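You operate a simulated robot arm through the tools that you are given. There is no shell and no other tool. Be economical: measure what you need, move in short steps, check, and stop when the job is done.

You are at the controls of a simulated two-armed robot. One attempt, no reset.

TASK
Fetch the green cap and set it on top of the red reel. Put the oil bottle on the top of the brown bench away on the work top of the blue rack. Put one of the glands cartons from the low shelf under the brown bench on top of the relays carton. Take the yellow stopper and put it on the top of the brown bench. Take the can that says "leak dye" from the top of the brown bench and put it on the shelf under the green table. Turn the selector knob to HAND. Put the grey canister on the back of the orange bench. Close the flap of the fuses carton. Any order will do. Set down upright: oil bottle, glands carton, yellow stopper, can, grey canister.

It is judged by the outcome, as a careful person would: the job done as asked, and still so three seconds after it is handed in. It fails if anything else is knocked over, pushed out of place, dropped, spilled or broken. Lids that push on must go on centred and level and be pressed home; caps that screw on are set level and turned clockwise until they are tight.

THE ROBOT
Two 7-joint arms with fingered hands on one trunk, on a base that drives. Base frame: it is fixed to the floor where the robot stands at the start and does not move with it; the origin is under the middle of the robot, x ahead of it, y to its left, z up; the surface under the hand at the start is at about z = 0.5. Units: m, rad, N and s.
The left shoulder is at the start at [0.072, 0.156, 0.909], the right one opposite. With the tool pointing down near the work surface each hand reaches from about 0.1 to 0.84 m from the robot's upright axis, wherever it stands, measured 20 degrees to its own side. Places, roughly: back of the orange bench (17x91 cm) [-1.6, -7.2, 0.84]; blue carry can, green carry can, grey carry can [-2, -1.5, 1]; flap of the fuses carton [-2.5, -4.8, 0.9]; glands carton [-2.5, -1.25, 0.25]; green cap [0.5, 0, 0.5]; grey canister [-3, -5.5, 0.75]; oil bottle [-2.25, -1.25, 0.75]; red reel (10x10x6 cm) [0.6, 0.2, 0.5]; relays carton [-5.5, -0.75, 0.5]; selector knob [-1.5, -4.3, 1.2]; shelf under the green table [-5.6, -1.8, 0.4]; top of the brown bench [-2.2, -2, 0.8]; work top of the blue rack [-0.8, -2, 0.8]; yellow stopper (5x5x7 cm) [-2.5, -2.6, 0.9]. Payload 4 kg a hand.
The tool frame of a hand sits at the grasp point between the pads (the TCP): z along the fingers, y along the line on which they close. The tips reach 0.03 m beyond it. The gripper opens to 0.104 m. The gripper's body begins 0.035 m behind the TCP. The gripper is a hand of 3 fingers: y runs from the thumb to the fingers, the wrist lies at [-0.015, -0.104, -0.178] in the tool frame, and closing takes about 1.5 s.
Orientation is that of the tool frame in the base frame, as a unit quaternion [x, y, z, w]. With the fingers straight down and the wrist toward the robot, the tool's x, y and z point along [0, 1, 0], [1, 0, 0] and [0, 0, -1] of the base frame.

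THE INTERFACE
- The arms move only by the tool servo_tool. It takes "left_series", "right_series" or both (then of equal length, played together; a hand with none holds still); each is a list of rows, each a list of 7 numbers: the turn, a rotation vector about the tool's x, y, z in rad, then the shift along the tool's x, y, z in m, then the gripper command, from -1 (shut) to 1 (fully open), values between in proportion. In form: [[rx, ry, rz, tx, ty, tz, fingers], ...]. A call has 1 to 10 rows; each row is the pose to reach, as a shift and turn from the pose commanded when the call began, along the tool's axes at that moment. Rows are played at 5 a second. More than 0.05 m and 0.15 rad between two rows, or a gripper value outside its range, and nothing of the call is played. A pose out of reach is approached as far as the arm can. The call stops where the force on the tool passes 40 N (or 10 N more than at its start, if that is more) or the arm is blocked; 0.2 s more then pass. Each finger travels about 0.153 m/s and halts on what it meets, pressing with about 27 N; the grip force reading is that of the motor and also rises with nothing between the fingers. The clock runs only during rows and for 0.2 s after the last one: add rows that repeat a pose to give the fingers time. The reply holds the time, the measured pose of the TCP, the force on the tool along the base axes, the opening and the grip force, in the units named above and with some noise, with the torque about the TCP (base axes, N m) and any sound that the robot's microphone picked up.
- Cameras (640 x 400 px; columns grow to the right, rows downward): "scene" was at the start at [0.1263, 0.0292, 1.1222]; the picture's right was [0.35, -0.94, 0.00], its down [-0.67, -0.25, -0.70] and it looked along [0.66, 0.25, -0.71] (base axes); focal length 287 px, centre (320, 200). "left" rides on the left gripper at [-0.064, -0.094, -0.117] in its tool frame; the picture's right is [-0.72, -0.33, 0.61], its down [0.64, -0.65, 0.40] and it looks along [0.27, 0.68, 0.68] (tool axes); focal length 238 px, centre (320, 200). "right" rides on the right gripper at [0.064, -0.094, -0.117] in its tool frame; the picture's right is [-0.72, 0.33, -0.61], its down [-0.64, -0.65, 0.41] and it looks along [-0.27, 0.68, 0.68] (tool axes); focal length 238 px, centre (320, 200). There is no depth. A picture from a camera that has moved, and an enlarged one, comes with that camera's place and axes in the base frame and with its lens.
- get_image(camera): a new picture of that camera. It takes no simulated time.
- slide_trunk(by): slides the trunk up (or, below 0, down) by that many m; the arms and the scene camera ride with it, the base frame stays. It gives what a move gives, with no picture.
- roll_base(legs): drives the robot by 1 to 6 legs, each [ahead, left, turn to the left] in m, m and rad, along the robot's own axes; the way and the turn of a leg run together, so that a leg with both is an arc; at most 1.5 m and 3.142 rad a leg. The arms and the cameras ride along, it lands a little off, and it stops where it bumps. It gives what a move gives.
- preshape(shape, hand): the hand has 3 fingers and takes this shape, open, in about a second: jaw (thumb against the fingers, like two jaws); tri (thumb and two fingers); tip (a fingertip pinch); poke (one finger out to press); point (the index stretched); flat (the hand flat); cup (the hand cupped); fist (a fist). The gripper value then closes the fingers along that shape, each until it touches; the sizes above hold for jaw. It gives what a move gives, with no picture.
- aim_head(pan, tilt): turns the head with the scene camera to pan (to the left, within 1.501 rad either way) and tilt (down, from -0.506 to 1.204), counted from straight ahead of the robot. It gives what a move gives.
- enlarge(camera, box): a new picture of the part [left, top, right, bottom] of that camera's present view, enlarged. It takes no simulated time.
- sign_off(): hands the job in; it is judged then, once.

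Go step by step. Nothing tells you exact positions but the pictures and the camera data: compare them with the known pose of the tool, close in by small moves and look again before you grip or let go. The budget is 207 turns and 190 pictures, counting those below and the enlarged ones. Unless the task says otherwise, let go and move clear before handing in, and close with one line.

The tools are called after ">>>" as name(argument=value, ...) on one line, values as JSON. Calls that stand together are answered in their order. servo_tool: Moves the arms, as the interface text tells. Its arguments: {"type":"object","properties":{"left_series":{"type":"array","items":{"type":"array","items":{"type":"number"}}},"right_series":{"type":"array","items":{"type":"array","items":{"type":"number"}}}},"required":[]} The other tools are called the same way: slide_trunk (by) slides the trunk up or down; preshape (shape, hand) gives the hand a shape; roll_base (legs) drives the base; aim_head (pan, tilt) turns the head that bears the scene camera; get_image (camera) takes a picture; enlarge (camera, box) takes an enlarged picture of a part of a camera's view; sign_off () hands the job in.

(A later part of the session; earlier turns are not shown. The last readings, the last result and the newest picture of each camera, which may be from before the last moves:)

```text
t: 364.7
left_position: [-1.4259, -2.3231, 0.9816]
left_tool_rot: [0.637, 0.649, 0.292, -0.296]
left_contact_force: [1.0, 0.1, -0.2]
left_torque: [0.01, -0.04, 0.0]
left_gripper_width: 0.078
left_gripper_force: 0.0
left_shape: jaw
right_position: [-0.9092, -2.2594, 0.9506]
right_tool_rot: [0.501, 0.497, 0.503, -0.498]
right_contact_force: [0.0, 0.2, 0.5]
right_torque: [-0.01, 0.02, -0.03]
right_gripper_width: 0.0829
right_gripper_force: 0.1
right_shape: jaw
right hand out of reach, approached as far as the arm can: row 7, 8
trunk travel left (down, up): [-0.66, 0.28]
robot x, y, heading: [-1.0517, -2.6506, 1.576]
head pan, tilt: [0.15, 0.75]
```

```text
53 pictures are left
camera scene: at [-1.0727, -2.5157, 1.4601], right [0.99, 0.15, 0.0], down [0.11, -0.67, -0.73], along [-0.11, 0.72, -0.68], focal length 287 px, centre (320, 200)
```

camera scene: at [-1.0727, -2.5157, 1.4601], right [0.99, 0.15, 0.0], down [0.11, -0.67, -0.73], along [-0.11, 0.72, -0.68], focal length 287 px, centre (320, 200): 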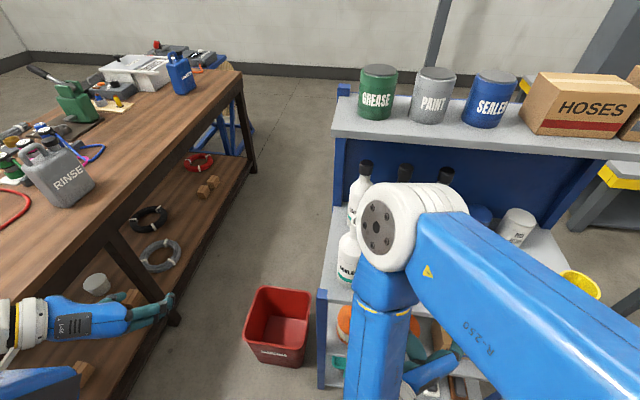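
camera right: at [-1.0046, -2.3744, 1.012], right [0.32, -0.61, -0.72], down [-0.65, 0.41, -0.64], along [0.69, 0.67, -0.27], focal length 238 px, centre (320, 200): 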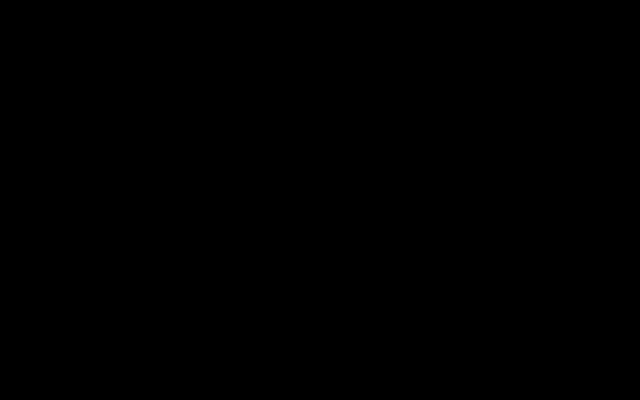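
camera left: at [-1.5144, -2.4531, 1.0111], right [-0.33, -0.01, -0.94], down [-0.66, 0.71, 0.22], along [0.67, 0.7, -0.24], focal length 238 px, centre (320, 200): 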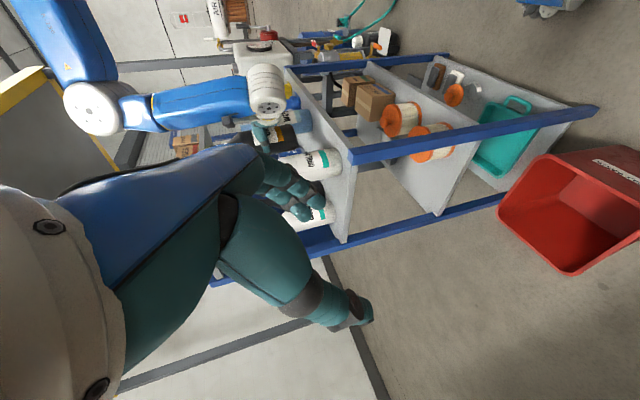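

I leave sideways to the east and check the bottle from there.

>>> roll_base(legs=[[0, -0.8, 0], [-0.12, 0, 0]])

>>> aim_head(pan=0.6, tilt=0.6)

>>> get_image(camera="scene")

```text
t: 369.9
left_position: [-0.6238, -2.4401, 0.9795]
left_tool_rot: [0.636, 0.651, 0.291, -0.296]
left_contact_force: [-0.3, 0.7, 0.8]
left_torque: [0.01, 0.02, 0.02]
left_gripper_width: 0.0783
left_gripper_force: 0.0
left_shape: jaw
right_position: [-0.1099, -2.3725, 0.9492]
right_tool_rot: [0.501, 0.499, 0.502, -0.498]
right_contact_force: [-0.4, 0.3, -0.4]
right_torque: [-0.01, 0.01, 0.0]
right_gripper_width: 0.083
right_gripper_force: 0.1
right_shape: jaw
trunk travel left (down, up): [-0.66, 0.28]
robot x, y, heading: [-0.2504, -2.7641, 1.574]
head pan, tilt: [0.15, 0.75]
```

```text
t: 370.8
left_position: [-0.622, -2.4431, 0.9826]
left_tool_rot: [0.636, 0.649, 0.292, -0.298]
left_contact_force: [0.1, -0.9, -0.4]
left_torque: [0.0, 0.04, -0.03]
left_gripper_width: 0.0781
left_gripper_force: 0.0
left_shape: jaw
right_position: [-0.107, -2.3759, 0.9497]
right_tool_rot: [0.5, 0.497, 0.502, -0.5]
right_contact_force: [-0.1, 0.6, 0.6]
right_torque: [0.02, -0.01, -0.03]
right_gripper_width: 0.083
right_gripper_force: 0.0
right_shape: jaw
trunk travel left (down, up): [-0.66, 0.28]
robot x, y, heading: [-0.2504, -2.7639, 1.575]
head pan, tilt: [0.6, 0.6]
```

```text
52 pictures are left
camera scene: at [-0.3079, -2.6432, 1.4729], right [0.82, 0.57, 0.0], down [0.32, -0.46, -0.82], along [-0.47, 0.68, -0.57], focal length 287 px, centre (320, 200)
```

scene: 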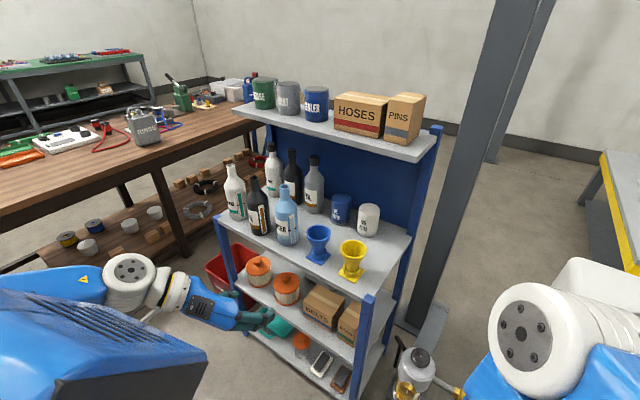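

The oil bottle stands upright in the front row. Now I go back along the known route, toward the southwest area.

>>> roll_base(legs=[[-0.04, 0, 0], [0, 0, 1.56], [-1.4, 0, 0], [0, -0.4, 0], [0, 0, 1.57], [0, 0, 1.57]])

```text
t: 391.8
left_position: [1.484, -2.0324, 0.9824]
left_tool_rot: [0.909, 0.003, 0.416, -0.001]
left_contact_force: [0.2, 0.1, 0.0]
left_torque: [-0.03, 0.0, 0.02]
left_gripper_width: 0.0779
left_gripper_force: 0.1
left_shape: jaw
right_position: [1.5457, -2.5477, 0.9502]
right_tool_rot: [0.706, -0.007, 0.708, 0.008]
right_contact_force: [-0.3, -0.8, 0.2]
right_torque: [-0.02, 0.04, -0.01]
right_gripper_width: 0.083
right_gripper_force: 0.0
right_shape: jaw
trunk travel left (down, up): [-0.66, 0.28]
robot x, y, heading: [1.1542, -2.3965, -0.006]
head pan, tilt: [0.6, 0.6]
```

>>> roll_base(legs=[[0, 1.06, 0], [-1.15, 0, 0], [-0.3, 0.36, 0], [-0.85, 0, 0], [0, 1.5, 0], [-1.5, 0, 0]])

>>> roll_base(legs=[[-0.95, 0, 0], [0, -1.5, 0], [0, -1.5, 0], [0, -1.1, 0]])

```text
t: 423.3
left_position: [-2.3986, 0.7791, 0.9817]
left_tool_rot: [0.909, 0.02, 0.416, -0.01]
left_contact_force: [-0.2, 0.2, 0.3]
left_torque: [-0.03, 0.02, 0.0]
left_gripper_width: 0.0781
left_gripper_force: 0.1
left_shape: jaw
right_position: [-2.3181, 0.2664, 0.949]
right_tool_rot: [0.706, 0.007, 0.709, -0.007]
right_contact_force: [-0.1, 0.0, -0.1]
right_torque: [0.03, 0.01, -0.02]
right_gripper_width: 0.0829
right_gripper_force: 0.2
right_shape: jaw
trunk travel left (down, up): [-0.66, 0.28]
robot x, y, heading: [-2.7109, 0.3974, 0.037]
head pan, tilt: [0.6, 0.6]
```

```text
t: 447.5
left_position: [-3.3024, -3.3452, 0.9828]
left_tool_rot: [0.909, 0.001, 0.416, 0.0]
left_contact_force: [-0.3, 0.2, -0.3]
left_torque: [0.0, -0.01, -0.04]
left_gripper_width: 0.078
left_gripper_force: 0.1
left_shape: jaw
right_position: [-3.2442, -3.8622, 0.9498]
right_tool_rot: [0.706, -0.009, 0.708, 0.009]
right_contact_force: [0.7, -0.3, 0.0]
right_torque: [-0.01, 0.01, 0.0]
right_gripper_width: 0.0832
right_gripper_force: 0.1
right_shape: jaw
trunk travel left (down, up): [-0.66, 0.28]
robot x, y, heading: [-3.6358, -3.7065, -0.015]
head pan, tilt: [0.6, 0.6]
```

I'm at the bench's southwest. I look at the machine panel (knob) and the dark table.

>>> aim_head(pan=-0.45, tilt=0.35)

>>> get_image(camera="scene")

>>> enlarge(camera="scene", box=[120, 60, 320, 220])

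```text
t: 448.8
left_position: [-3.3018, -3.3489, 0.984]
left_tool_rot: [0.909, -0.001, 0.417, -0.002]
left_contact_force: [0.0, 0.2, 0.1]
left_torque: [-0.03, 0.0, 0.02]
left_gripper_width: 0.078
left_gripper_force: 0.1
left_shape: jaw
right_position: [-3.2443, -3.8655, 0.9492]
right_tool_rot: [0.706, -0.011, 0.708, 0.008]
right_contact_force: [-0.3, -0.7, -0.2]
right_torque: [0.0, -0.01, 0.03]
right_gripper_width: 0.083
right_gripper_force: 0.1
right_shape: jaw
trunk travel left (down, up): [-0.66, 0.28]
robot x, y, heading: [-3.6331, -3.711, -0.016]
head pan, tilt: [-0.45, 0.351]
```

```text
51 pictures are left
camera scene: at [-3.4997, -3.7485, 1.4958], right [-0.45, -0.89, 0.0], down [-0.31, 0.15, -0.94], along [0.84, -0.42, -0.34], focal length 287 px, centre (320, 200)
```

scene: 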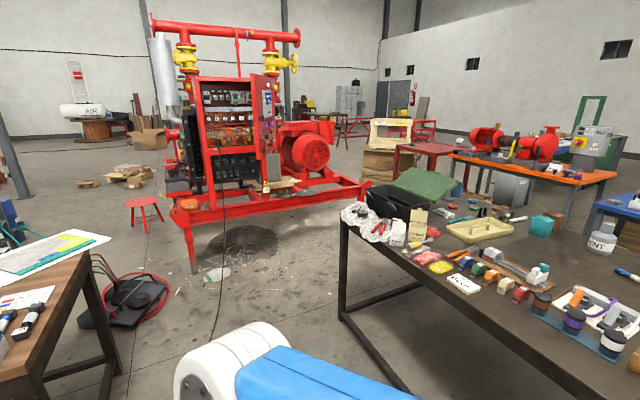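

```text
2.50 times, centred on (220, 140) of scene
camera zoom: at [-3.4997, -3.7485, 1.4958], right [-0.45, -0.89, 0.0], down [-0.31, 0.15, -0.94], along [0.84, -0.42, -0.34], focal length 719 px, centre (570, 350)
```

zoom: 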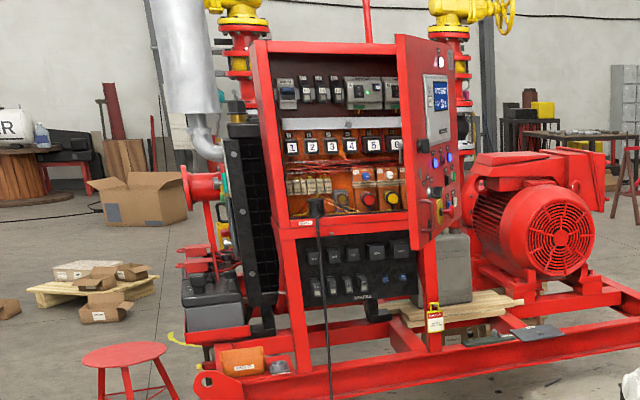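

>>> enlarge(camera="scene", box=[240, 70, 300, 140])

>>> enlarge(camera="scene", box=[330, 160, 640, 370])

```text
5.71 times, centred on (270, 105) of scene
camera zoom: at [-3.4997, -3.7485, 1.4958], right [-0.45, -0.89, 0.0], down [-0.31, 0.15, -0.94], along [0.84, -0.42, -0.34], focal length 1643 px, centre (606, 743)
```

zoom: 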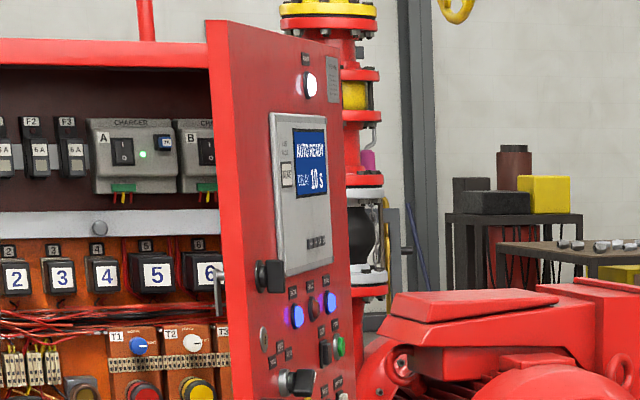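

```text
1.90 times, centred on (485, 265) of scene
camera zoom: at [-3.4997, -3.7485, 1.4958], right [-0.45, -0.89, 0.0], down [-0.31, 0.15, -0.94], along [0.84, -0.42, -0.34], focal length 548 px, centre (6, 76)
```

zoom: 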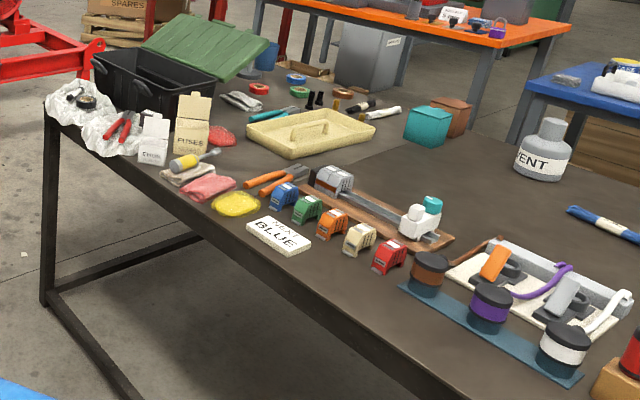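

The FUSES carton (lid open) is at about (-2.6,-4.75) on the dark table; the selector is on the open cabinet door, whose face looks south. I'll raise the hands, back in eastward past the pedal, and then go to the door's south side.

>>> slide_trunk(by=0.25)

>>> roll_base(legs=[[0, 0, 1.57], [0, 0, 1.585], [0, 0.36, 0], [-1.45, 0, 0], [-0.53, 0, 0]])

>>> aim_head(pan=1.4, tilt=0.6)

>>> get_image(camera="scene")

```text
t: 451.4
left_position: [-3.3024, -3.3483, 1.2332]
left_tool_rot: [0.909, 0.0, 0.417, -0.002]
left_contact_force: [-0.3, -0.5, 0.0]
left_torque: [-0.01, -0.04, 0.02]
left_gripper_width: 0.078
left_gripper_force: 0.0
left_shape: jaw
right_position: [-3.245, -3.8651, 1.1998]
right_tool_rot: [0.706, -0.01, 0.708, 0.009]
right_contact_force: [-0.4, -0.5, 0.0]
right_torque: [0.0, 0.01, 0.0]
right_gripper_width: 0.0829
right_gripper_force: 0.0
right_shape: jaw
trunk travel left (down, up): [-0.91, 0.03]
robot x, y, heading: [-3.6327, -3.7099, -0.013]
head pan, tilt: [-0.45, 0.351]
```

```text
t: 470.9
left_position: [-1.9877, -4.4378, 1.2332]
left_tool_rot: [0.004, 0.91, 0.0, -0.416]
left_contact_force: [-0.7, 0.0, -0.2]
left_torque: [0.02, -0.02, 0.0]
left_gripper_width: 0.0779
left_gripper_force: 0.0
left_shape: jaw
right_position: [-2.0404, -3.9203, 1.198]
right_tool_rot: [-0.013, -0.706, -0.011, 0.708]
right_contact_force: [0.0, -0.2, 0.7]
right_torque: [0.02, -0.02, 0.02]
right_gripper_width: 0.0828
right_gripper_force: 0.0
right_shape: jaw
trunk travel left (down, up): [-0.91, 0.03]
robot x, y, heading: [-1.6512, -4.0753, 3.126]
head pan, tilt: [-0.45, 0.351]
```

```text
t: 472.7
left_position: [-1.984, -4.4354, 1.2358]
left_tool_rot: [0.004, 0.909, -0.001, -0.417]
left_contact_force: [0.5, 0.1, 0.4]
left_torque: [-0.04, 0.03, 0.02]
left_gripper_width: 0.0783
left_gripper_force: 0.1
left_shape: jaw
right_position: [-2.0383, -3.9198, 1.1993]
right_tool_rot: [-0.013, -0.705, -0.01, 0.709]
right_contact_force: [-0.7, 0.7, 0.2]
right_torque: [0.0, -0.01, 0.03]
right_gripper_width: 0.0828
right_gripper_force: 0.1
right_shape: jaw
trunk travel left (down, up): [-0.91, 0.03]
robot x, y, heading: [-1.6494, -4.0777, 3.125]
head pan, tilt: [1.4, 0.6]
```

```text
47 pictures are left
camera scene: at [-1.722, -4.1685, 1.7229], right [-0.98, 0.19, 0.0], down [0.11, 0.56, -0.82], along [-0.16, -0.81, -0.57], focal length 287 px, centre (320, 200)
```

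scene: 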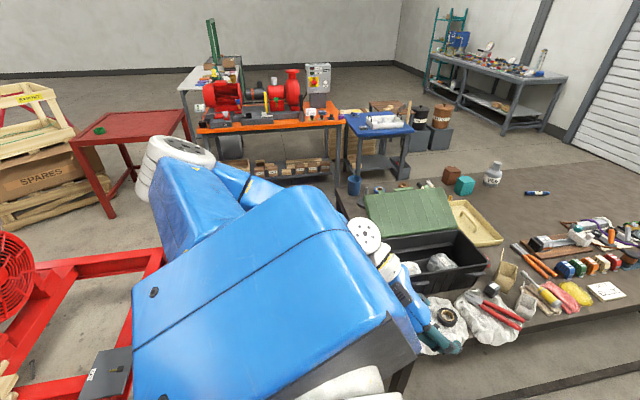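

I slide south along the table's end and turn north to face the door.

>>> roll_base(legs=[[0, 0.9, 0], [0, 0, -1.55]])

>>> aim_head(pan=-0.1, tilt=0.5)

>>> get_image(camera="scene")

```text
t: 476.1
left_position: [-2.0076, -5.0343, 1.2855]
left_tool_rot: [-0.088, 0.82, 0.036, -0.564]
left_contact_force: [0.4, -0.5, -0.5]
left_torque: [0.03, 0.0, -0.03]
left_gripper_width: 0.0779
left_gripper_force: 0.2
left_shape: jaw
right_position: [-2.0347, -4.5501, 1.177]
right_tool_rot: [0.115, 0.792, 0.06, -0.596]
right_contact_force: [-0.4, 0.1, -0.2]
right_torque: [0.02, -0.02, -0.01]
right_gripper_width: 0.0829
right_gripper_force: 0.1
right_shape: jaw
trunk travel left (down, up): [-0.91, 0.03]
robot x, y, heading: [-1.6325, -4.6899, -3.092]
head pan, tilt: [1.4, 0.6]
stopped in leg 1: the robot was blocked; the commanded pose is now the measured one
```

```text
t: 477.7
left_position: [-2.0104, -5.029, 1.2868]
left_tool_rot: [-0.081, 0.823, 0.036, -0.561]
left_contact_force: [-0.4, 0.5, 0.6]
left_torque: [0.02, 0.0, -0.01]
left_gripper_width: 0.0779
left_gripper_force: 0.0
left_shape: jaw
right_position: [-2.0363, -4.5503, 1.179]
right_tool_rot: [0.121, 0.788, 0.052, -0.601]
right_contact_force: [0.9, -0.3, 0.9]
right_torque: [0.02, 0.01, 0.0]
right_gripper_width: 0.0831
right_gripper_force: 0.1
right_shape: jaw
trunk travel left (down, up): [-0.91, 0.03]
robot x, y, heading: [-1.6333, -4.6992, -3.095]
head pan, tilt: [-0.099, 0.499]
```

```text
46 pictures are left
camera scene: at [-1.8312, -4.4927, 1.7258], right [0.05, 0.99, -0.12], down [0.51, -0.13, -0.85], along [-0.86, -0.01, -0.51], focal length 287 px, centre (320, 200)
```

scene: 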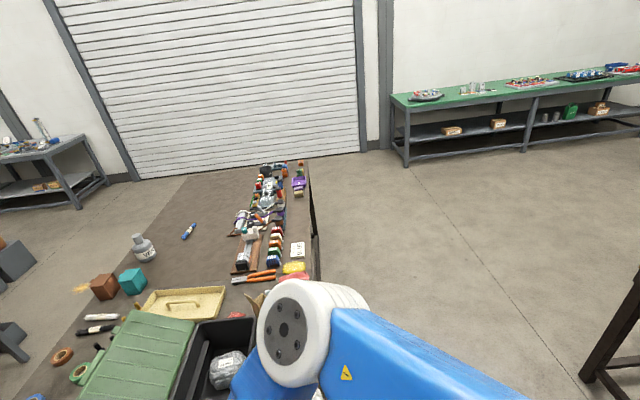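

I'm blocked and leaning – likely my back or right arm met the door. I look to the right/back before moving.

>>> aim_head(pan=-1.5, tilt=0.4)

>>> get_image(camera="scene")

>>> aim_head(pan=1.5, tilt=0.9)

>>> get_image(camera="scene")

```text
t: 479.2
left_position: [-2.0096, -5.0297, 1.2856]
left_tool_rot: [-0.082, 0.823, 0.036, -0.562]
left_contact_force: [0.9, -0.2, -0.3]
left_torque: [0.02, -0.05, 0.01]
left_gripper_width: 0.0779
left_gripper_force: 0.3
left_shape: jaw
right_position: [-2.0392, -4.5522, 1.1813]
right_tool_rot: [0.121, 0.787, 0.051, -0.603]
right_contact_force: [-0.1, -0.5, -0.2]
right_torque: [-0.01, -0.01, 0.04]
right_gripper_width: 0.0829
right_gripper_force: 0.2
right_shape: jaw
trunk travel left (down, up): [-0.91, 0.03]
robot x, y, heading: [-1.637, -4.6968, -3.095]
head pan, tilt: [-1.499, 0.4]
```

```text
45 pictures are left
camera scene: at [-1.752, -4.4051, 1.7267], right [0.99, 0.12, 0.02], down [0.08, -0.49, -0.87], along [-0.1, 0.86, -0.5], focal length 287 px, centre (320, 200)
```

scene: 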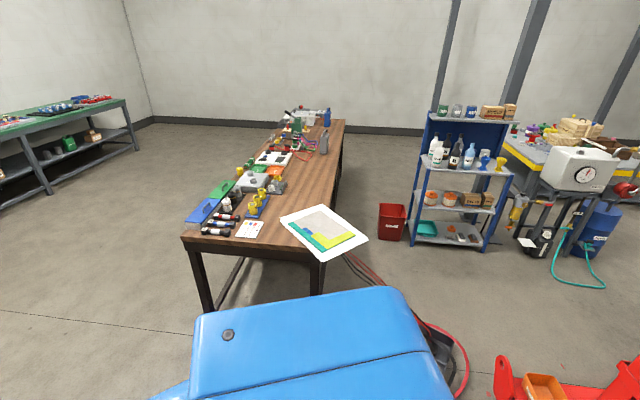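

```text
t: 481.8
left_position: [-2.0097, -5.0294, 1.2849]
left_tool_rot: [-0.082, 0.824, 0.035, -0.559]
left_contact_force: [-0.4, 0.0, 0.1]
left_torque: [-0.02, -0.02, -0.02]
left_gripper_width: 0.0781
left_gripper_force: 0.0
left_shape: jaw
right_position: [-2.0395, -4.5518, 1.1815]
right_tool_rot: [0.122, 0.786, 0.05, -0.604]
right_contact_force: [-0.6, -0.1, -0.1]
right_torque: [0.01, 0.03, -0.01]
right_gripper_width: 0.0831
right_gripper_force: 0.1
right_shape: jaw
trunk travel left (down, up): [-0.91, 0.03]
robot x, y, heading: [-1.6385, -4.6918, -3.098]
head pan, tilt: [1.499, 0.901]
```

```text
44 pictures are left
camera scene: at [-1.7411, -4.5764, 1.7037], right [-1.0, 0.02, -0.03], down [0.04, 0.71, -0.71], along [0.01, -0.71, -0.71], focal length 287 px, centre (320, 200)
```

scene: 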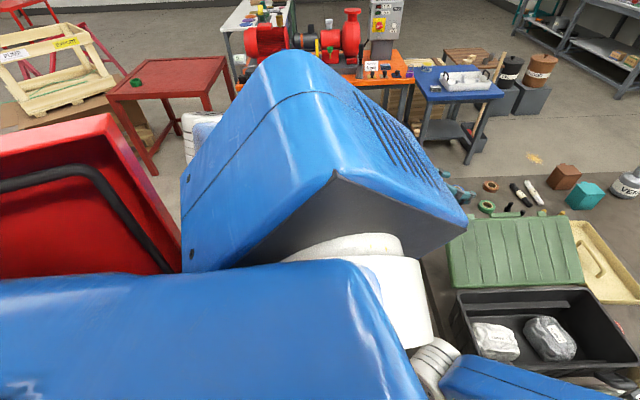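

I've pushed against the cabinet door from its inner side. I retreat north the way I came and then check the door.

>>> roll_base(legs=[[0, -0.3, 0], [0.15, -0.3, 0]])

>>> roll_base(legs=[[1.2, 0, 0]])

>>> aim_head(pan=1.5, tilt=0.4)

```text
t: 482.5
left_position: [-2.0217, -5.085, 1.3039]
left_tool_rot: [-0.079, 0.756, 0.115, -0.639]
left_contact_force: [1.1, 0.2, -0.6]
left_torque: [0.01, 0.06, 0.0]
left_gripper_width: 0.078
left_gripper_force: 0.1
left_shape: jaw
right_position: [-2.0457, -4.609, 1.1643]
right_tool_rot: [0.174, 0.843, 0.123, -0.494]
right_contact_force: [0.5, 0.3, 0.3]
right_torque: [0.01, 0.0, 0.0]
right_gripper_width: 0.083
right_gripper_force: 0.0
right_shape: jaw
trunk travel left (down, up): [-0.91, 0.03]
robot x, y, heading: [-1.6279, -4.6755, -3.07]
head pan, tilt: [1.499, 0.901]
stopped in leg 1: the robot was blocked; the commanded pose is now the measured one
```

```text
t: 483.3
left_position: [-2.0173, -5.1318, 1.3192]
left_tool_rot: [-0.056, 0.704, 0.181, -0.685]
left_contact_force: [0.0, -0.4, -1.0]
left_torque: [0.02, 0.07, -0.01]
left_gripper_width: 0.0779
left_gripper_force: 0.1
left_shape: jaw
right_position: [-2.0719, -4.6343, 1.1517]
right_tool_rot: [0.242, 0.856, 0.161, -0.428]
right_contact_force: [-0.2, -0.3, 0.5]
right_torque: [0.01, -0.01, 0.03]
right_gripper_width: 0.0834
right_gripper_force: 0.0
right_shape: jaw
trunk travel left (down, up): [-0.91, 0.03]
robot x, y, heading: [-1.6225, -4.6592, -3.054]
head pan, tilt: [1.499, 0.901]
stopped in leg 1: the robot was blocked; the commanded pose is now the measured one
```

```text
t: 484.2
left_position: [-2.0151, -5.1298, 1.3179]
left_tool_rot: [-0.056, 0.706, 0.178, -0.684]
left_contact_force: [-0.2, 0.6, 0.1]
left_torque: [0.02, 0.0, 0.02]
left_gripper_width: 0.0779
left_gripper_force: 0.1
left_shape: jaw
right_position: [-2.0721, -4.6302, 1.1509]
right_tool_rot: [0.243, 0.853, 0.162, -0.433]
right_contact_force: [0.2, -1.1, -0.4]
right_torque: [-0.04, -0.01, 0.02]
right_gripper_width: 0.0832
right_gripper_force: 0.1
right_shape: jaw
trunk travel left (down, up): [-0.91, 0.03]
robot x, y, heading: [-1.6224, -4.6627, -3.054]
head pan, tilt: [1.499, 0.4]
```

The base is blocked and leaning. I check the present tilt and what's around before doing anything else.

>>> aim_head(pan=1.0, tilt=1.2)

>>> get_image(camera="scene")

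>>> get_image(camera="left")

```text
t: 485.3
left_position: [-2.0164, -5.129, 1.3192]
left_tool_rot: [-0.054, 0.706, 0.179, -0.682]
left_contact_force: [0.7, 0.5, -1.0]
left_torque: [0.02, -0.01, -0.01]
left_gripper_width: 0.0778
left_gripper_force: 0.1
left_shape: jaw
right_position: [-2.0727, -4.6276, 1.1506]
right_tool_rot: [0.245, 0.853, 0.162, -0.433]
right_contact_force: [-0.2, 0.3, -0.1]
right_torque: [0.01, -0.03, -0.01]
right_gripper_width: 0.0831
right_gripper_force: 0.1
right_shape: jaw
trunk travel left (down, up): [-0.91, 0.03]
robot x, y, heading: [-1.6238, -4.6638, -3.063]
head pan, tilt: [1.0, 1.201]
```

```text
43 pictures are left
camera scene: at [-1.7591, -4.5747, 1.677], right [-0.88, 0.47, -0.07], down [0.45, 0.79, -0.42], along [-0.14, -0.4, -0.91], focal length 287 px, centre (320, 200)
```

scene: 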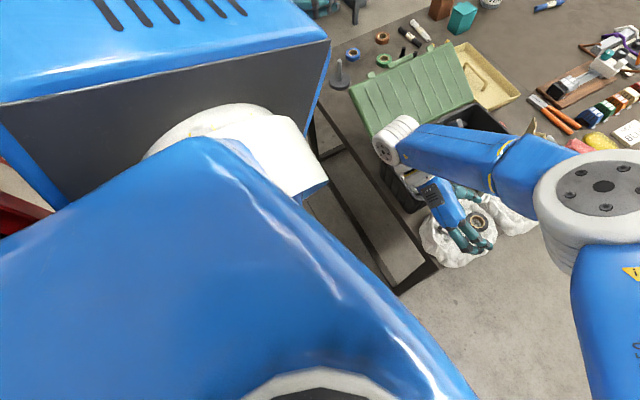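

```text
42 pictures are left
camera left: at [-1.9127, -5.215, 1.2283], right [-0.61, 0.04, -0.79], down [-0.55, -0.74, 0.39], along [-0.57, 0.67, 0.47], focal length 238 px, centre (320, 200)
```

left: 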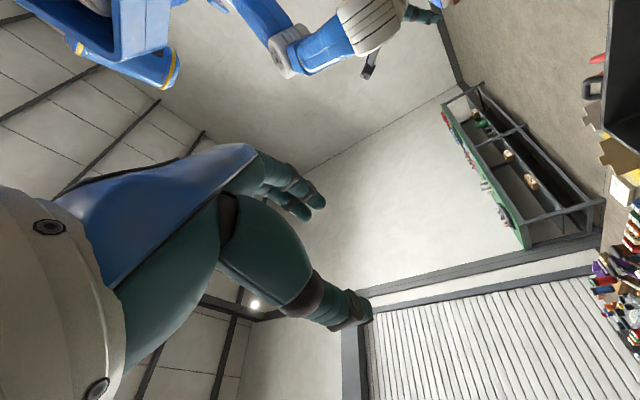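

My left shoulder is jammed against the door, which pushes it northwest. I try backing out in that direction in small legs.

>>> roll_base(legs=[[0.15, -0.25, 0]])

>>> roll_base(legs=[[0, -0.3, 0]])

>>> roll_base(legs=[[0, -0.3, 0.0]])

```text
t: 486.0
left_position: [-2.0003, -5.1683, 1.3296]
left_tool_rot: [0.024, -0.662, -0.236, 0.711]
left_contact_force: [0.5, 0.0, -1.3]
left_torque: [-0.01, 0.05, 0.01]
left_gripper_width: 0.0781
left_gripper_force: 0.1
left_shape: jaw
right_position: [-2.1151, -4.6372, 1.1437]
right_tool_rot: [0.324, 0.834, 0.181, -0.408]
right_contact_force: [-0.1, -1.1, 0.7]
right_torque: [0.01, 0.0, 0.01]
right_gripper_width: 0.0833
right_gripper_force: 0.2
right_shape: jaw
trunk travel left (down, up): [-0.91, 0.03]
robot x, y, heading: [-1.618, -4.6469, -3.041]
head pan, tilt: [1.0, 1.201]
stopped in leg 1: the robot was blocked; the commanded pose is now the measured one
```

```text
t: 486.7
left_position: [-1.985, -5.2017, 1.337]
left_tool_rot: [0.014, -0.629, -0.264, 0.732]
left_contact_force: [0.6, 0.4, -0.7]
left_torque: [0.0, 0.02, 0.05]
left_gripper_width: 0.0779
left_gripper_force: 0.1
left_shape: jaw
right_position: [-2.163, -4.6265, 1.1597]
right_tool_rot: [0.424, 0.777, 0.182, -0.428]
right_contact_force: [1.2, 0.3, 0.2]
right_torque: [0.01, -0.01, -0.01]
right_gripper_width: 0.0831
right_gripper_force: 0.1
right_shape: jaw
trunk travel left (down, up): [-0.91, 0.03]
robot x, y, heading: [-1.62, -4.6386, -3.032]
head pan, tilt: [1.0, 1.201]
stopped in leg 1: the robot was blocked; the commanded pose is now the measured one
```

```text
t: 487.4
left_position: [-1.9998, -5.2511, 1.3406]
left_tool_rot: [0.093, -0.624, -0.223, 0.743]
left_contact_force: [0.1, -0.4, 0.0]
left_torque: [0.0, 0.01, 0.01]
left_gripper_width: 0.0778
left_gripper_force: 0.1
left_shape: jaw
right_position: [-2.1847, -4.6168, 1.1734]
right_tool_rot: [0.478, 0.733, 0.178, -0.45]
right_contact_force: [-1.2, 0.1, -0.2]
right_torque: [0.02, 0.04, 0.0]
right_gripper_width: 0.0832
right_gripper_force: 0.1
right_shape: jaw
trunk travel left (down, up): [-0.91, 0.03]
robot x, y, heading: [-1.6164, -4.6191, -3.03]
head pan, tilt: [1.0, 1.201]
stopped in leg 1: the robot was blocked; the commanded pose is now the measured one
```

>>> aim_head(pan=1.5, tilt=0.6)

>>> get_image(camera="scene")

```text
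t: 488.4
left_position: [-2.0015, -5.2469, 1.3421]
left_tool_rot: [0.089, -0.625, -0.224, 0.743]
left_contact_force: [0.2, -0.3, -1.4]
left_torque: [0.0, -0.02, 0.0]
left_gripper_width: 0.0777
left_gripper_force: 0.0
left_shape: jaw
right_position: [-2.1849, -4.6145, 1.1724]
right_tool_rot: [0.478, 0.734, 0.177, -0.449]
right_contact_force: [-0.1, -0.6, -0.3]
right_torque: [-0.02, 0.01, -0.02]
right_gripper_width: 0.0829
right_gripper_force: 0.0
right_shape: jaw
trunk travel left (down, up): [-0.91, 0.03]
robot x, y, heading: [-1.6171, -4.6236, -3.031]
head pan, tilt: [1.499, 0.6]
```

```text
41 pictures are left
camera scene: at [-1.7229, -4.6385, 1.7231], right [-1.0, -0.04, -0.03], down [0.01, 0.52, -0.85], along [0.05, -0.85, -0.52], focal length 287 px, centre (320, 200)
```

scene: 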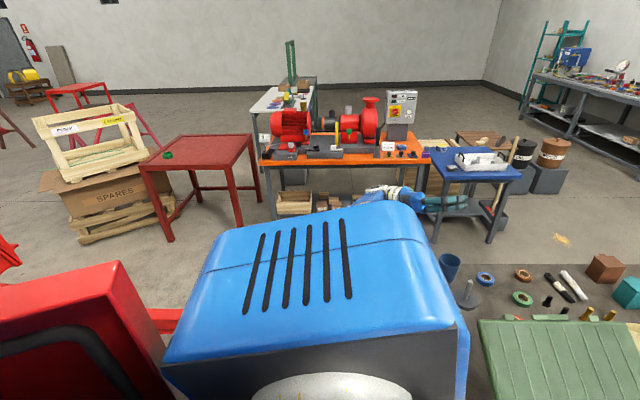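

The lean is nearly gone now. I keep moving north.

>>> roll_base(legs=[[0, -0.3, 0]])

>>> roll_base(legs=[[0, -0.3, 0]])

>>> get_image(camera="scene")

```text
t: 489.2
left_position: [-1.9777, -5.2845, 1.3316]
left_tool_rot: [0.161, -0.618, -0.198, 0.744]
left_contact_force: [0.0, 0.0, -0.4]
left_torque: [0.01, -0.02, 0.04]
left_gripper_width: 0.078
left_gripper_force: 0.1
left_shape: jaw
right_position: [-2.1926, -4.615, 1.1841]
right_tool_rot: [0.509, 0.7, 0.174, -0.47]
right_contact_force: [0.3, -0.6, 1.5]
right_torque: [-0.01, 0.0, -0.06]
right_gripper_width: 0.083
right_gripper_force: 0.0
right_shape: jaw
trunk travel left (down, up): [-0.91, 0.03]
robot x, y, heading: [-1.6209, -4.6136, -3.026]
head pan, tilt: [1.499, 0.6]
stopped in leg 1: the robot was blocked; the commanded pose is now the measured one
```

```text
t: 491.2
left_position: [-2.0289, -5.0467, 1.3015]
left_tool_rot: [0.166, -0.619, -0.213, 0.737]
left_contact_force: [0.3, 0.2, 0.0]
left_torque: [0.0, 0.02, 0.0]
left_gripper_width: 0.0779
left_gripper_force: 0.1
left_shape: jaw
right_position: [-2.2263, -4.3773, 1.1754]
right_tool_rot: [0.486, 0.71, 0.192, -0.472]
right_contact_force: [0.4, -1.0, 0.0]
right_torque: [0.01, 0.0, 0.02]
right_gripper_width: 0.0829
right_gripper_force: 0.1
right_shape: jaw
trunk travel left (down, up): [-0.91, 0.03]
robot x, y, heading: [-1.6518, -4.3263, -3.035]
head pan, tilt: [1.499, 0.6]
```

```text
40 pictures are left
camera scene: at [-1.7695, -4.4331, 1.7208], right [-1.0, -0.03, -0.04], down [0.02, 0.57, -0.82], along [0.05, -0.82, -0.57], focal length 287 px, centre (320, 200)
```

scene: 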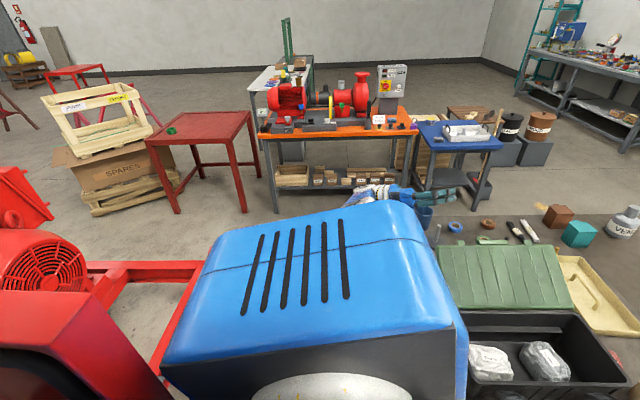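

Free again. I return north and west, then look back at the door.

>>> roll_base(legs=[[0, -0.28, 0], [1.3, 0, -0.07]])

>>> roll_base(legs=[[0.3, 0, 0], [0, 0, 1.57], [0, 0, 1.3]])

>>> aim_head(pan=0.2, tilt=0.35)

>>> get_image(camera="scene")

```text
t: 499.2
left_position: [-3.3416, -4.821, 1.3189]
left_tool_rot: [0.139, -0.61, -0.239, 0.743]
left_contact_force: [0.6, 0.1, -0.2]
left_torque: [0.05, 0.0, -0.02]
left_gripper_width: 0.0779
left_gripper_force: 0.0
left_shape: jaw
right_position: [-3.496, -4.1374, 1.196]
right_tool_rot: [0.517, 0.682, 0.196, -0.479]
right_contact_force: [1.0, 0.1, -0.7]
right_torque: [-0.02, 0.03, -0.02]
right_gripper_width: 0.0832
right_gripper_force: 0.0
right_shape: jaw
trunk travel left (down, up): [-0.91, 0.03]
robot x, y, heading: [-2.9637, -4.128, -3.107]
head pan, tilt: [1.499, 0.6]
```

```text
t: 508.3
left_position: [-2.7157, -3.5713, 1.3181]
left_tool_rot: [0.623, 0.057, 0.705, 0.334]
left_contact_force: [-0.3, -0.6, -0.2]
left_torque: [-0.02, 0.0, -0.03]
left_gripper_width: 0.0778
left_gripper_force: 0.1
left_shape: jaw
right_position: [-2.7469, -4.2738, 1.1945]
right_tool_rot: [0.608, -0.604, 0.447, 0.257]
right_contact_force: [-0.1, -0.5, 0.3]
right_torque: [0.01, 0.04, -0.02]
right_gripper_width: 0.083
right_gripper_force: 0.0
right_shape: jaw
trunk travel left (down, up): [-0.91, 0.03]
robot x, y, heading: [-3.2661, -4.141, -0.232]
head pan, tilt: [1.499, 0.6]
```

```text
t: 509.8
left_position: [-2.7171, -3.5719, 1.3181]
left_tool_rot: [0.624, 0.056, 0.704, 0.334]
left_contact_force: [0.7, -0.8, 0.8]
left_torque: [-0.02, -0.02, 0.03]
left_gripper_width: 0.078
left_gripper_force: 0.2
left_shape: jaw
right_position: [-2.747, -4.2746, 1.1947]
right_tool_rot: [0.607, -0.604, 0.448, 0.257]
right_contact_force: [-0.4, 0.0, 0.7]
right_torque: [0.0, 0.03, 0.01]
right_gripper_width: 0.0834
right_gripper_force: 0.1
right_shape: jaw
trunk travel left (down, up): [-0.91, 0.03]
robot x, y, heading: [-3.2644, -4.1384, -0.238]
head pan, tilt: [0.201, 0.351]
```

```text
39 pictures are left
camera scene: at [-3.1196, -4.1498, 1.7455], right [-0.03, -1.0, 0.0], down [-0.35, 0.01, -0.94], along [0.94, -0.03, -0.35], focal length 287 px, centre (320, 200)
```

scene: 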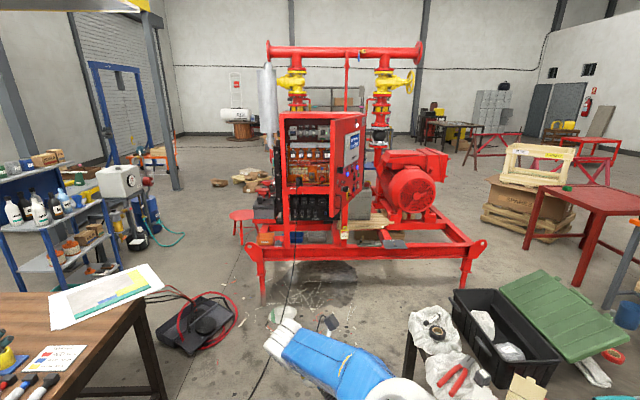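

The door looks unchanged. I enlarge the floor and the cabinet for details.

>>> enlarge(camera="scene", box=[230, 280, 390, 400])

>>> enlarge(camera="scene", box=[310, 95, 390, 205])

```text
3.33 times, centred on (310, 340) of scene
camera zoom: at [-3.1196, -4.1498, 1.7455], right [-0.03, -1.0, 0.0], down [-0.35, 0.01, -0.94], along [0.94, -0.03, -0.35], focal length 958 px, centre (353, -267)
```

zoom: 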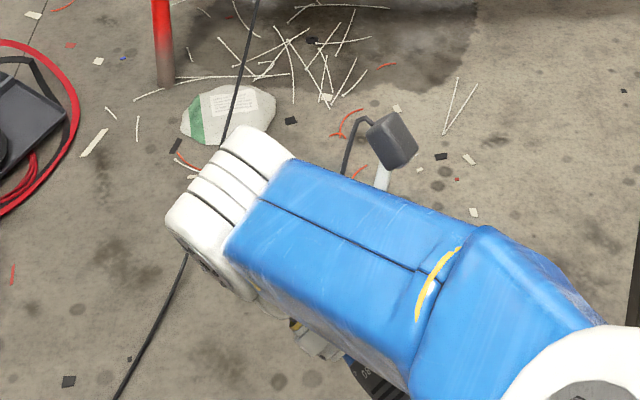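

```text
3.64 times, centred on (350, 150) of scene
camera zoom: at [-3.1196, -4.1498, 1.7455], right [-0.03, -1.0, 0.0], down [-0.35, 0.01, -0.94], along [0.94, -0.03, -0.35], focal length 1045 px, centre (211, 382)
```

zoom: 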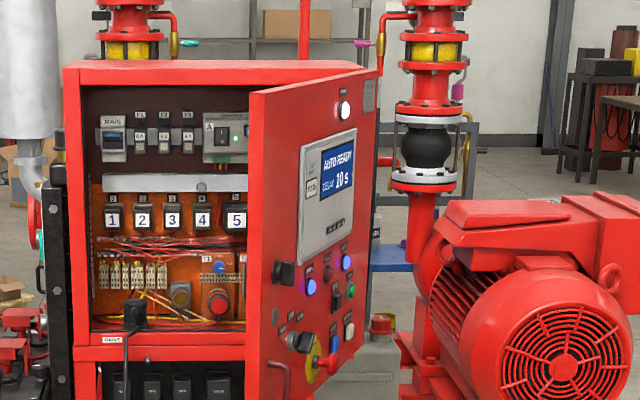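

Everything is as before. First the FUSES carton: I face south at the dark table in front of it.

>>> roll_base(legs=[[0, 0.2, 0], [0, 0, -1.333], [0, 0.5, 0], [0.1, 0.05, 0]])

>>> aim_head(pan=0.1, tilt=0.9)

>>> get_image(camera="scene")

```text
t: 518.1
left_position: [-1.9836, -4.4161, 1.3302]
left_tool_rot: [0.52, -0.343, 0.355, 0.697]
left_contact_force: [0.8, 0.3, 1.1]
left_torque: [0.03, -0.04, 0.05]
left_gripper_width: 0.078
left_gripper_force: 0.0
left_shape: jaw
right_position: [-2.6764, -4.5606, 1.199]
right_tool_rot: [-0.104, 0.853, -0.198, -0.472]
right_contact_force: [-0.4, 0.7, 0.6]
right_torque: [-0.04, -0.08, 0.05]
right_gripper_width: 0.0834
right_gripper_force: 0.1
right_shape: jaw
trunk travel left (down, up): [-0.91, 0.03]
robot x, y, heading: [-2.6595, -4.0329, -1.563]
head pan, tilt: [0.201, 0.351]
```

```text
t: 519.1
left_position: [-1.9839, -4.4299, 1.3241]
left_tool_rot: [0.521, -0.346, 0.354, 0.695]
left_contact_force: [-0.1, 0.6, 0.1]
left_torque: [0.03, -0.02, 0.03]
left_gripper_width: 0.0782
left_gripper_force: 0.1
left_shape: jaw
right_position: [-2.6797, -4.5739, 1.1925]
right_tool_rot: [-0.105, 0.854, -0.194, -0.472]
right_contact_force: [-1.1, -0.8, -0.2]
right_torque: [0.01, -0.03, -0.02]
right_gripper_width: 0.0828
right_gripper_force: 0.1
right_shape: jaw
trunk travel left (down, up): [-0.91, 0.03]
robot x, y, heading: [-2.6601, -4.0346, -1.557]
head pan, tilt: [0.099, 0.901]
```

```text
36 pictures are left
camera scene: at [-2.6564, -4.1636, 1.6981], right [-0.99, -0.11, 0.0], down [-0.08, 0.78, -0.62], along [0.07, -0.62, -0.78], focal length 287 px, centre (320, 200)
```

scene: 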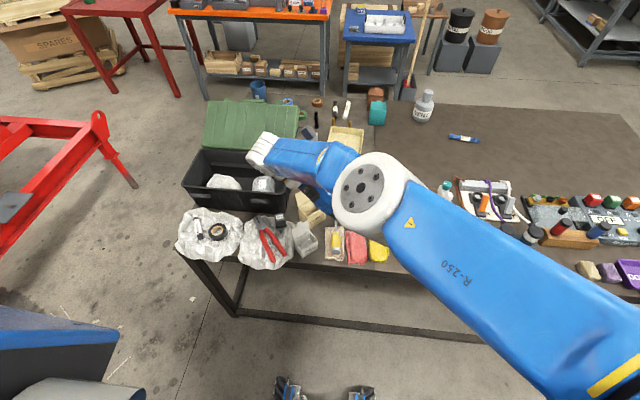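

>>> enlarge(camera="scene", box=[265, 175, 345, 265])

>>> get_image(camera="right")

```text
4.44 times, centred on (305, 220) of scene
camera zoom: at [-2.6564, -4.1636, 1.6981], right [-0.99, -0.11, 0.0], down [-0.08, 0.78, -0.62], along [0.07, -0.62, -0.78], focal length 1278 px, centre (387, 111)
```

zoom: 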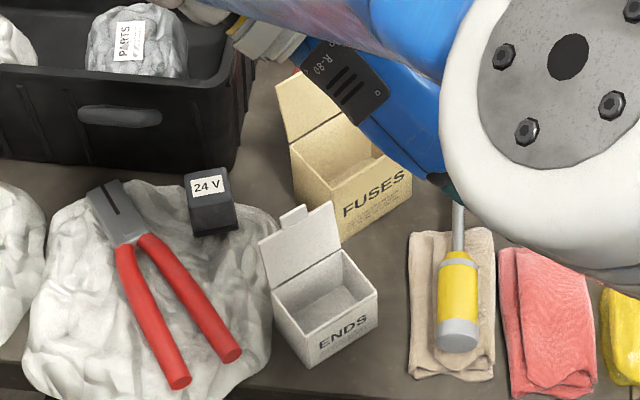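

```text
34 pictures are left
camera right: at [-2.5897, -4.6082, 1.3235], right [0.73, 0.55, -0.39], down [0.27, -0.77, -0.58], along [-0.62, 0.32, -0.71], focal length 238 px, centre (320, 200)
```

right: 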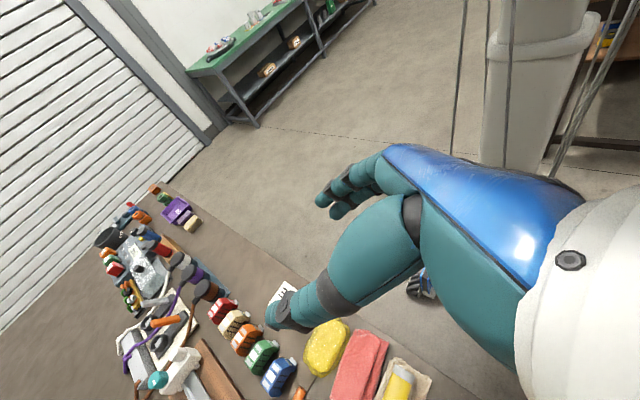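

The FUSES lid is hinged at its far (SE) edge and must be swung toward me. Both arms are twisted, so I first bring them to orderly poses above the table.

>>> servo_tool(left_series=[[0.043, -0.12, 0.039, -0.017, 0.028, 0.004, -0.5], [0.087, -0.241, 0.079, -0.034, 0.056, 0.007, -1], [0.13, -0.361, 0.118, -0.05, 0.084, 0.011, -1], [0.174, -0.482, 0.157, -0.067, 0.113, 0.015, -1], [0.217, -0.602, 0.197, -0.084, 0.141, 0.019, -1], [0.26, -0.722, 0.236, -0.101, 0.169, 0.022, -1], [0.304, -0.843, 0.275, -0.118, 0.197, 0.026, -1], [0.347, -0.963, 0.314, -0.134, 0.225, 0.03, -1], [0.391, -1.084, 0.354, -0.151, 0.253, 0.033, -1], [0.434, -1.204, 0.393, -0.168, 0.2815, 0.037, -1]], right_series=[[0.07, -0.029, -0.126, 0.014, 0.0135, 0.0075, 0.5], [0.14, -0.058, -0.252, 0.028, 0.027, 0.015, 0], [0.21, -0.087, -0.378, 0.042, 0.04, 0.0225, -1], [0.28, -0.115, -0.505, 0.056, 0.054, 0.03, -1], [0.35, -0.144, -0.631, 0.07, 0.0675, 0.0375, -1], [0.419, -0.173, -0.757, 0.083, 0.081, 0.045, -1], [0.489, -0.202, -0.883, 0.097, 0.0945, 0.0525, -1], [0.559, -0.231, -1.009, 0.111, 0.108, 0.06, -1], [0.629, -0.26, -1.135, 0.125, 0.1215, 0.0675, -1], [0.699, -0.289, -1.262, 0.139, 0.135, 0.075, -1]])

>>> servo_tool(right_series=[[0.07, -0.029, -0.126, 0, 0, 0, -1], [0.14, -0.058, -0.252, 0, 0, 0, -1], [0.21, -0.087, -0.378, 0, 0, 0, -1], [0.28, -0.115, -0.505, 0, 0, 0, -1], [0.35, -0.144, -0.631, 0, 0, 0, -1], [0.419, -0.173, -0.757, 0, 0, 0, -1], [0.489, -0.202, -0.883, 0, 0, 0, -1], [0.559, -0.231, -1.009, 0, 0, 0, -1], [0.629, -0.26, -1.135, 0, 0, 0, -1], [0.699, -0.289, -1.262, 0, 0, 0, -1]])

```text
t: 521.3
left_position: [-2.3078, -4.4277, 1.3261]
left_tool_rot: [0.684, -0.683, 0.181, 0.185]
left_contact_force: [0.6, 0.2, 0.1]
left_torque: [-0.01, 0.0, 0.0]
left_gripper_width: 0.0
left_gripper_force: 26.8
left_shape: jaw
right_position: [-2.8509, -4.4805, 1.2443]
right_tool_rot: [0.747, -0.57, 0.129, 0.317]
right_contact_force: [0.5, 0.1, 1.0]
right_torque: [-0.03, 0.0, -0.02]
right_gripper_width: 0.0001
right_gripper_force: 26.9
right_shape: jaw
trunk travel left (down, up): [-0.91, 0.03]
robot x, y, heading: [-2.661, -4.0326, -1.56]
head pan, tilt: [0.099, 0.901]
```

```text
t: 523.5
left_position: [-2.3057, -4.4258, 1.3263]
left_tool_rot: [0.685, -0.682, 0.18, 0.185]
left_contact_force: [-0.1, 0.9, 0.0]
left_torque: [-0.01, 0.01, -0.01]
left_gripper_width: 0.0002
left_gripper_force: 26.6
left_shape: jaw
right_position: [-2.8493, -4.478, 1.246]
right_tool_rot: [1.0, 0.006, -0.003, -0.003]
right_contact_force: [0.5, 1.1, -0.1]
right_torque: [0.0, -0.02, -0.03]
right_gripper_width: 0.0001
right_gripper_force: 27.1
right_shape: jaw
right hand out of reach, approached as far as the arm can: row 6, 7
trunk travel left (down, up): [-0.91, 0.03]
robot x, y, heading: [-2.6549, -4.0331, -1.554]
head pan, tilt: [0.099, 0.901]
```

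Both arms are orderly now. I shift the base toward the carton and lower the trunk.

>>> roll_base(legs=[[0.05, 0.2, -0.015]])

>>> slide_trunk(by=-0.25)

>>> aim_head(pan=-0.1, tilt=0.85)

>>> enlarge(camera="scene", box=[200, 100, 440, 300])

```text
t: 525.1
left_position: [-2.1291, -4.4816, 1.3294]
left_tool_rot: [-0.678, 0.688, -0.183, -0.183]
left_contact_force: [-0.8, -0.3, -0.7]
left_torque: [-0.01, -0.05, -0.01]
left_gripper_width: 0.0
left_gripper_force: 26.8
left_shape: jaw
right_position: [-2.6718, -4.5256, 1.2446]
right_tool_rot: [1.0, -0.003, 0.003, -0.003]
right_contact_force: [-1.5, -0.1, -1.1]
right_torque: [-0.06, -0.05, 0.03]
right_gripper_width: 0.0
right_gripper_force: 27.0
right_shape: jaw
trunk travel left (down, up): [-0.91, 0.03]
robot x, y, heading: [-2.4544, -4.0814, -1.575]
head pan, tilt: [0.099, 0.901]
```

```text
t: 527.7
left_position: [-2.1154, -4.4799, 1.0776]
left_tool_rot: [-0.679, 0.687, -0.179, -0.187]
left_contact_force: [-1.0, -1.1, 1.4]
left_torque: [0.0, 0.0, 0.03]
left_gripper_width: 0.0003
left_gripper_force: 27.1
left_shape: jaw
right_position: [-2.6583, -4.5249, 0.9961]
right_tool_rot: [1.0, -0.004, -0.003, -0.004]
right_contact_force: [-0.7, -0.4, -0.3]
right_torque: [-0.02, -0.01, -0.01]
right_gripper_width: 0.0002
right_gripper_force: 27.1
right_shape: jaw
trunk travel left (down, up): [-0.66, 0.28]
robot x, y, heading: [-2.457, -4.0832, -1.579]
head pan, tilt: [0.099, 0.901]
```

```text
t: 528.4
left_position: [-2.112, -4.482, 1.0752]
left_tool_rot: [-0.679, 0.687, -0.178, -0.188]
left_contact_force: [-0.4, -0.7, 1.0]
left_torque: [0.0, 0.01, -0.02]
left_gripper_width: 0.0001
left_gripper_force: 27.6
left_shape: jaw
right_position: [-2.6558, -4.5258, 0.9975]
right_tool_rot: [1.0, -0.004, -0.004, -0.003]
right_contact_force: [-0.2, 0.1, 0.3]
right_torque: [0.0, -0.02, 0.02]
right_gripper_width: 0.0
right_gripper_force: 26.6
right_shape: jaw
trunk travel left (down, up): [-0.66, 0.28]
robot x, y, heading: [-2.4528, -4.0794, -1.575]
head pan, tilt: [-0.099, 0.85]
```

```text
2.00 times, centred on (320, 200) of scene
camera zoom: at [-2.4658, -4.2135, 1.452], right [-0.99, 0.1, 0.0], down [0.08, 0.75, -0.66], along [-0.07, -0.66, -0.75], focal length 575 px, centre (320, 200)
```

zoom: 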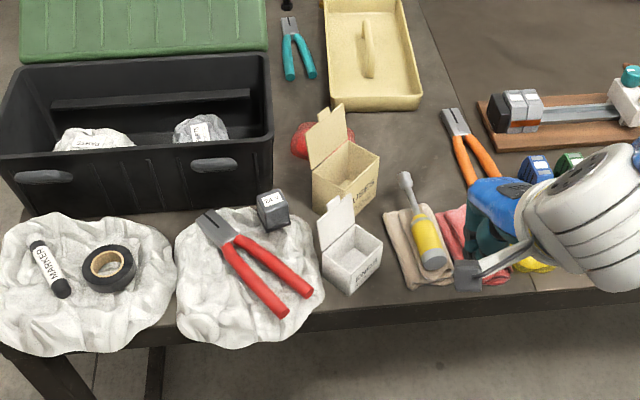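

I can see the lid line from (-2.51,-4.78) to (-2.56,-4.84), top z≈0.94. I move the closed right hand to a point just behind and above it, and check.

>>> servo_tool(right_series=[[0, 0, 0, 0.0175, 0.039, -0.03, -1], [0, 0, 0, 0.035, 0.079, -0.03, -1], [0, 0, 0, 0.0525, 0.118, -0.03, -1], [0, 0, 0, 0.07, 0.158, -0.03, -1], [0, 0, 0, 0.0875, 0.197, -0.03, -1], [0, 0, 0, 0.105, 0.236, -0.03, -1], [0, 0, 0, 0.1225, 0.276, -0.03, -1], [0, 0, 0, 0.14, 0.315, -0.03, -1], [0, 0, 0, 0.14, 0.315, -0.005, -1]])

>>> enlarge(camera="scene", box=[270, 120, 390, 230])

>>> get_image(camera="right")

```text
refused: row 1 steps farther than a row can; nothing moved
```

```text
3.64 times, centred on (330, 175) of scene
camera zoom: at [-2.4658, -4.2135, 1.452], right [-0.99, 0.1, 0.0], down [0.08, 0.75, -0.66], along [-0.07, -0.66, -0.75], focal length 1045 px, centre (284, 291)
```

zoom: 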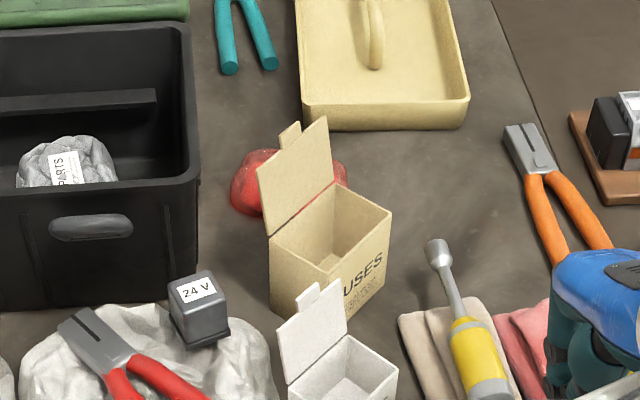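

```text
31 pictures are left
camera right: at [-2.5904, -4.4321, 1.1122], right [-0.72, -0.33, 0.62], down [-0.64, 0.66, -0.39], along [-0.28, -0.68, -0.68], focal length 238 px, centre (320, 200)
```

right: 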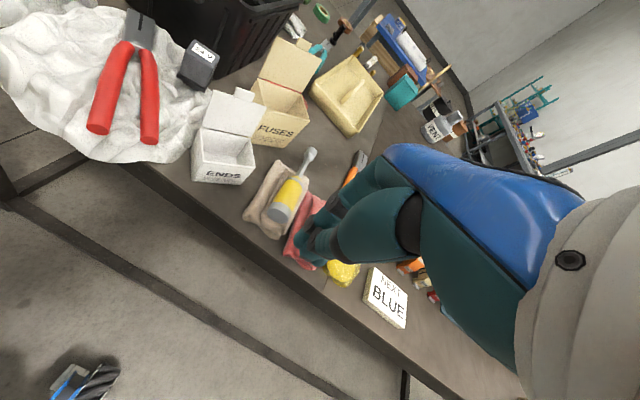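

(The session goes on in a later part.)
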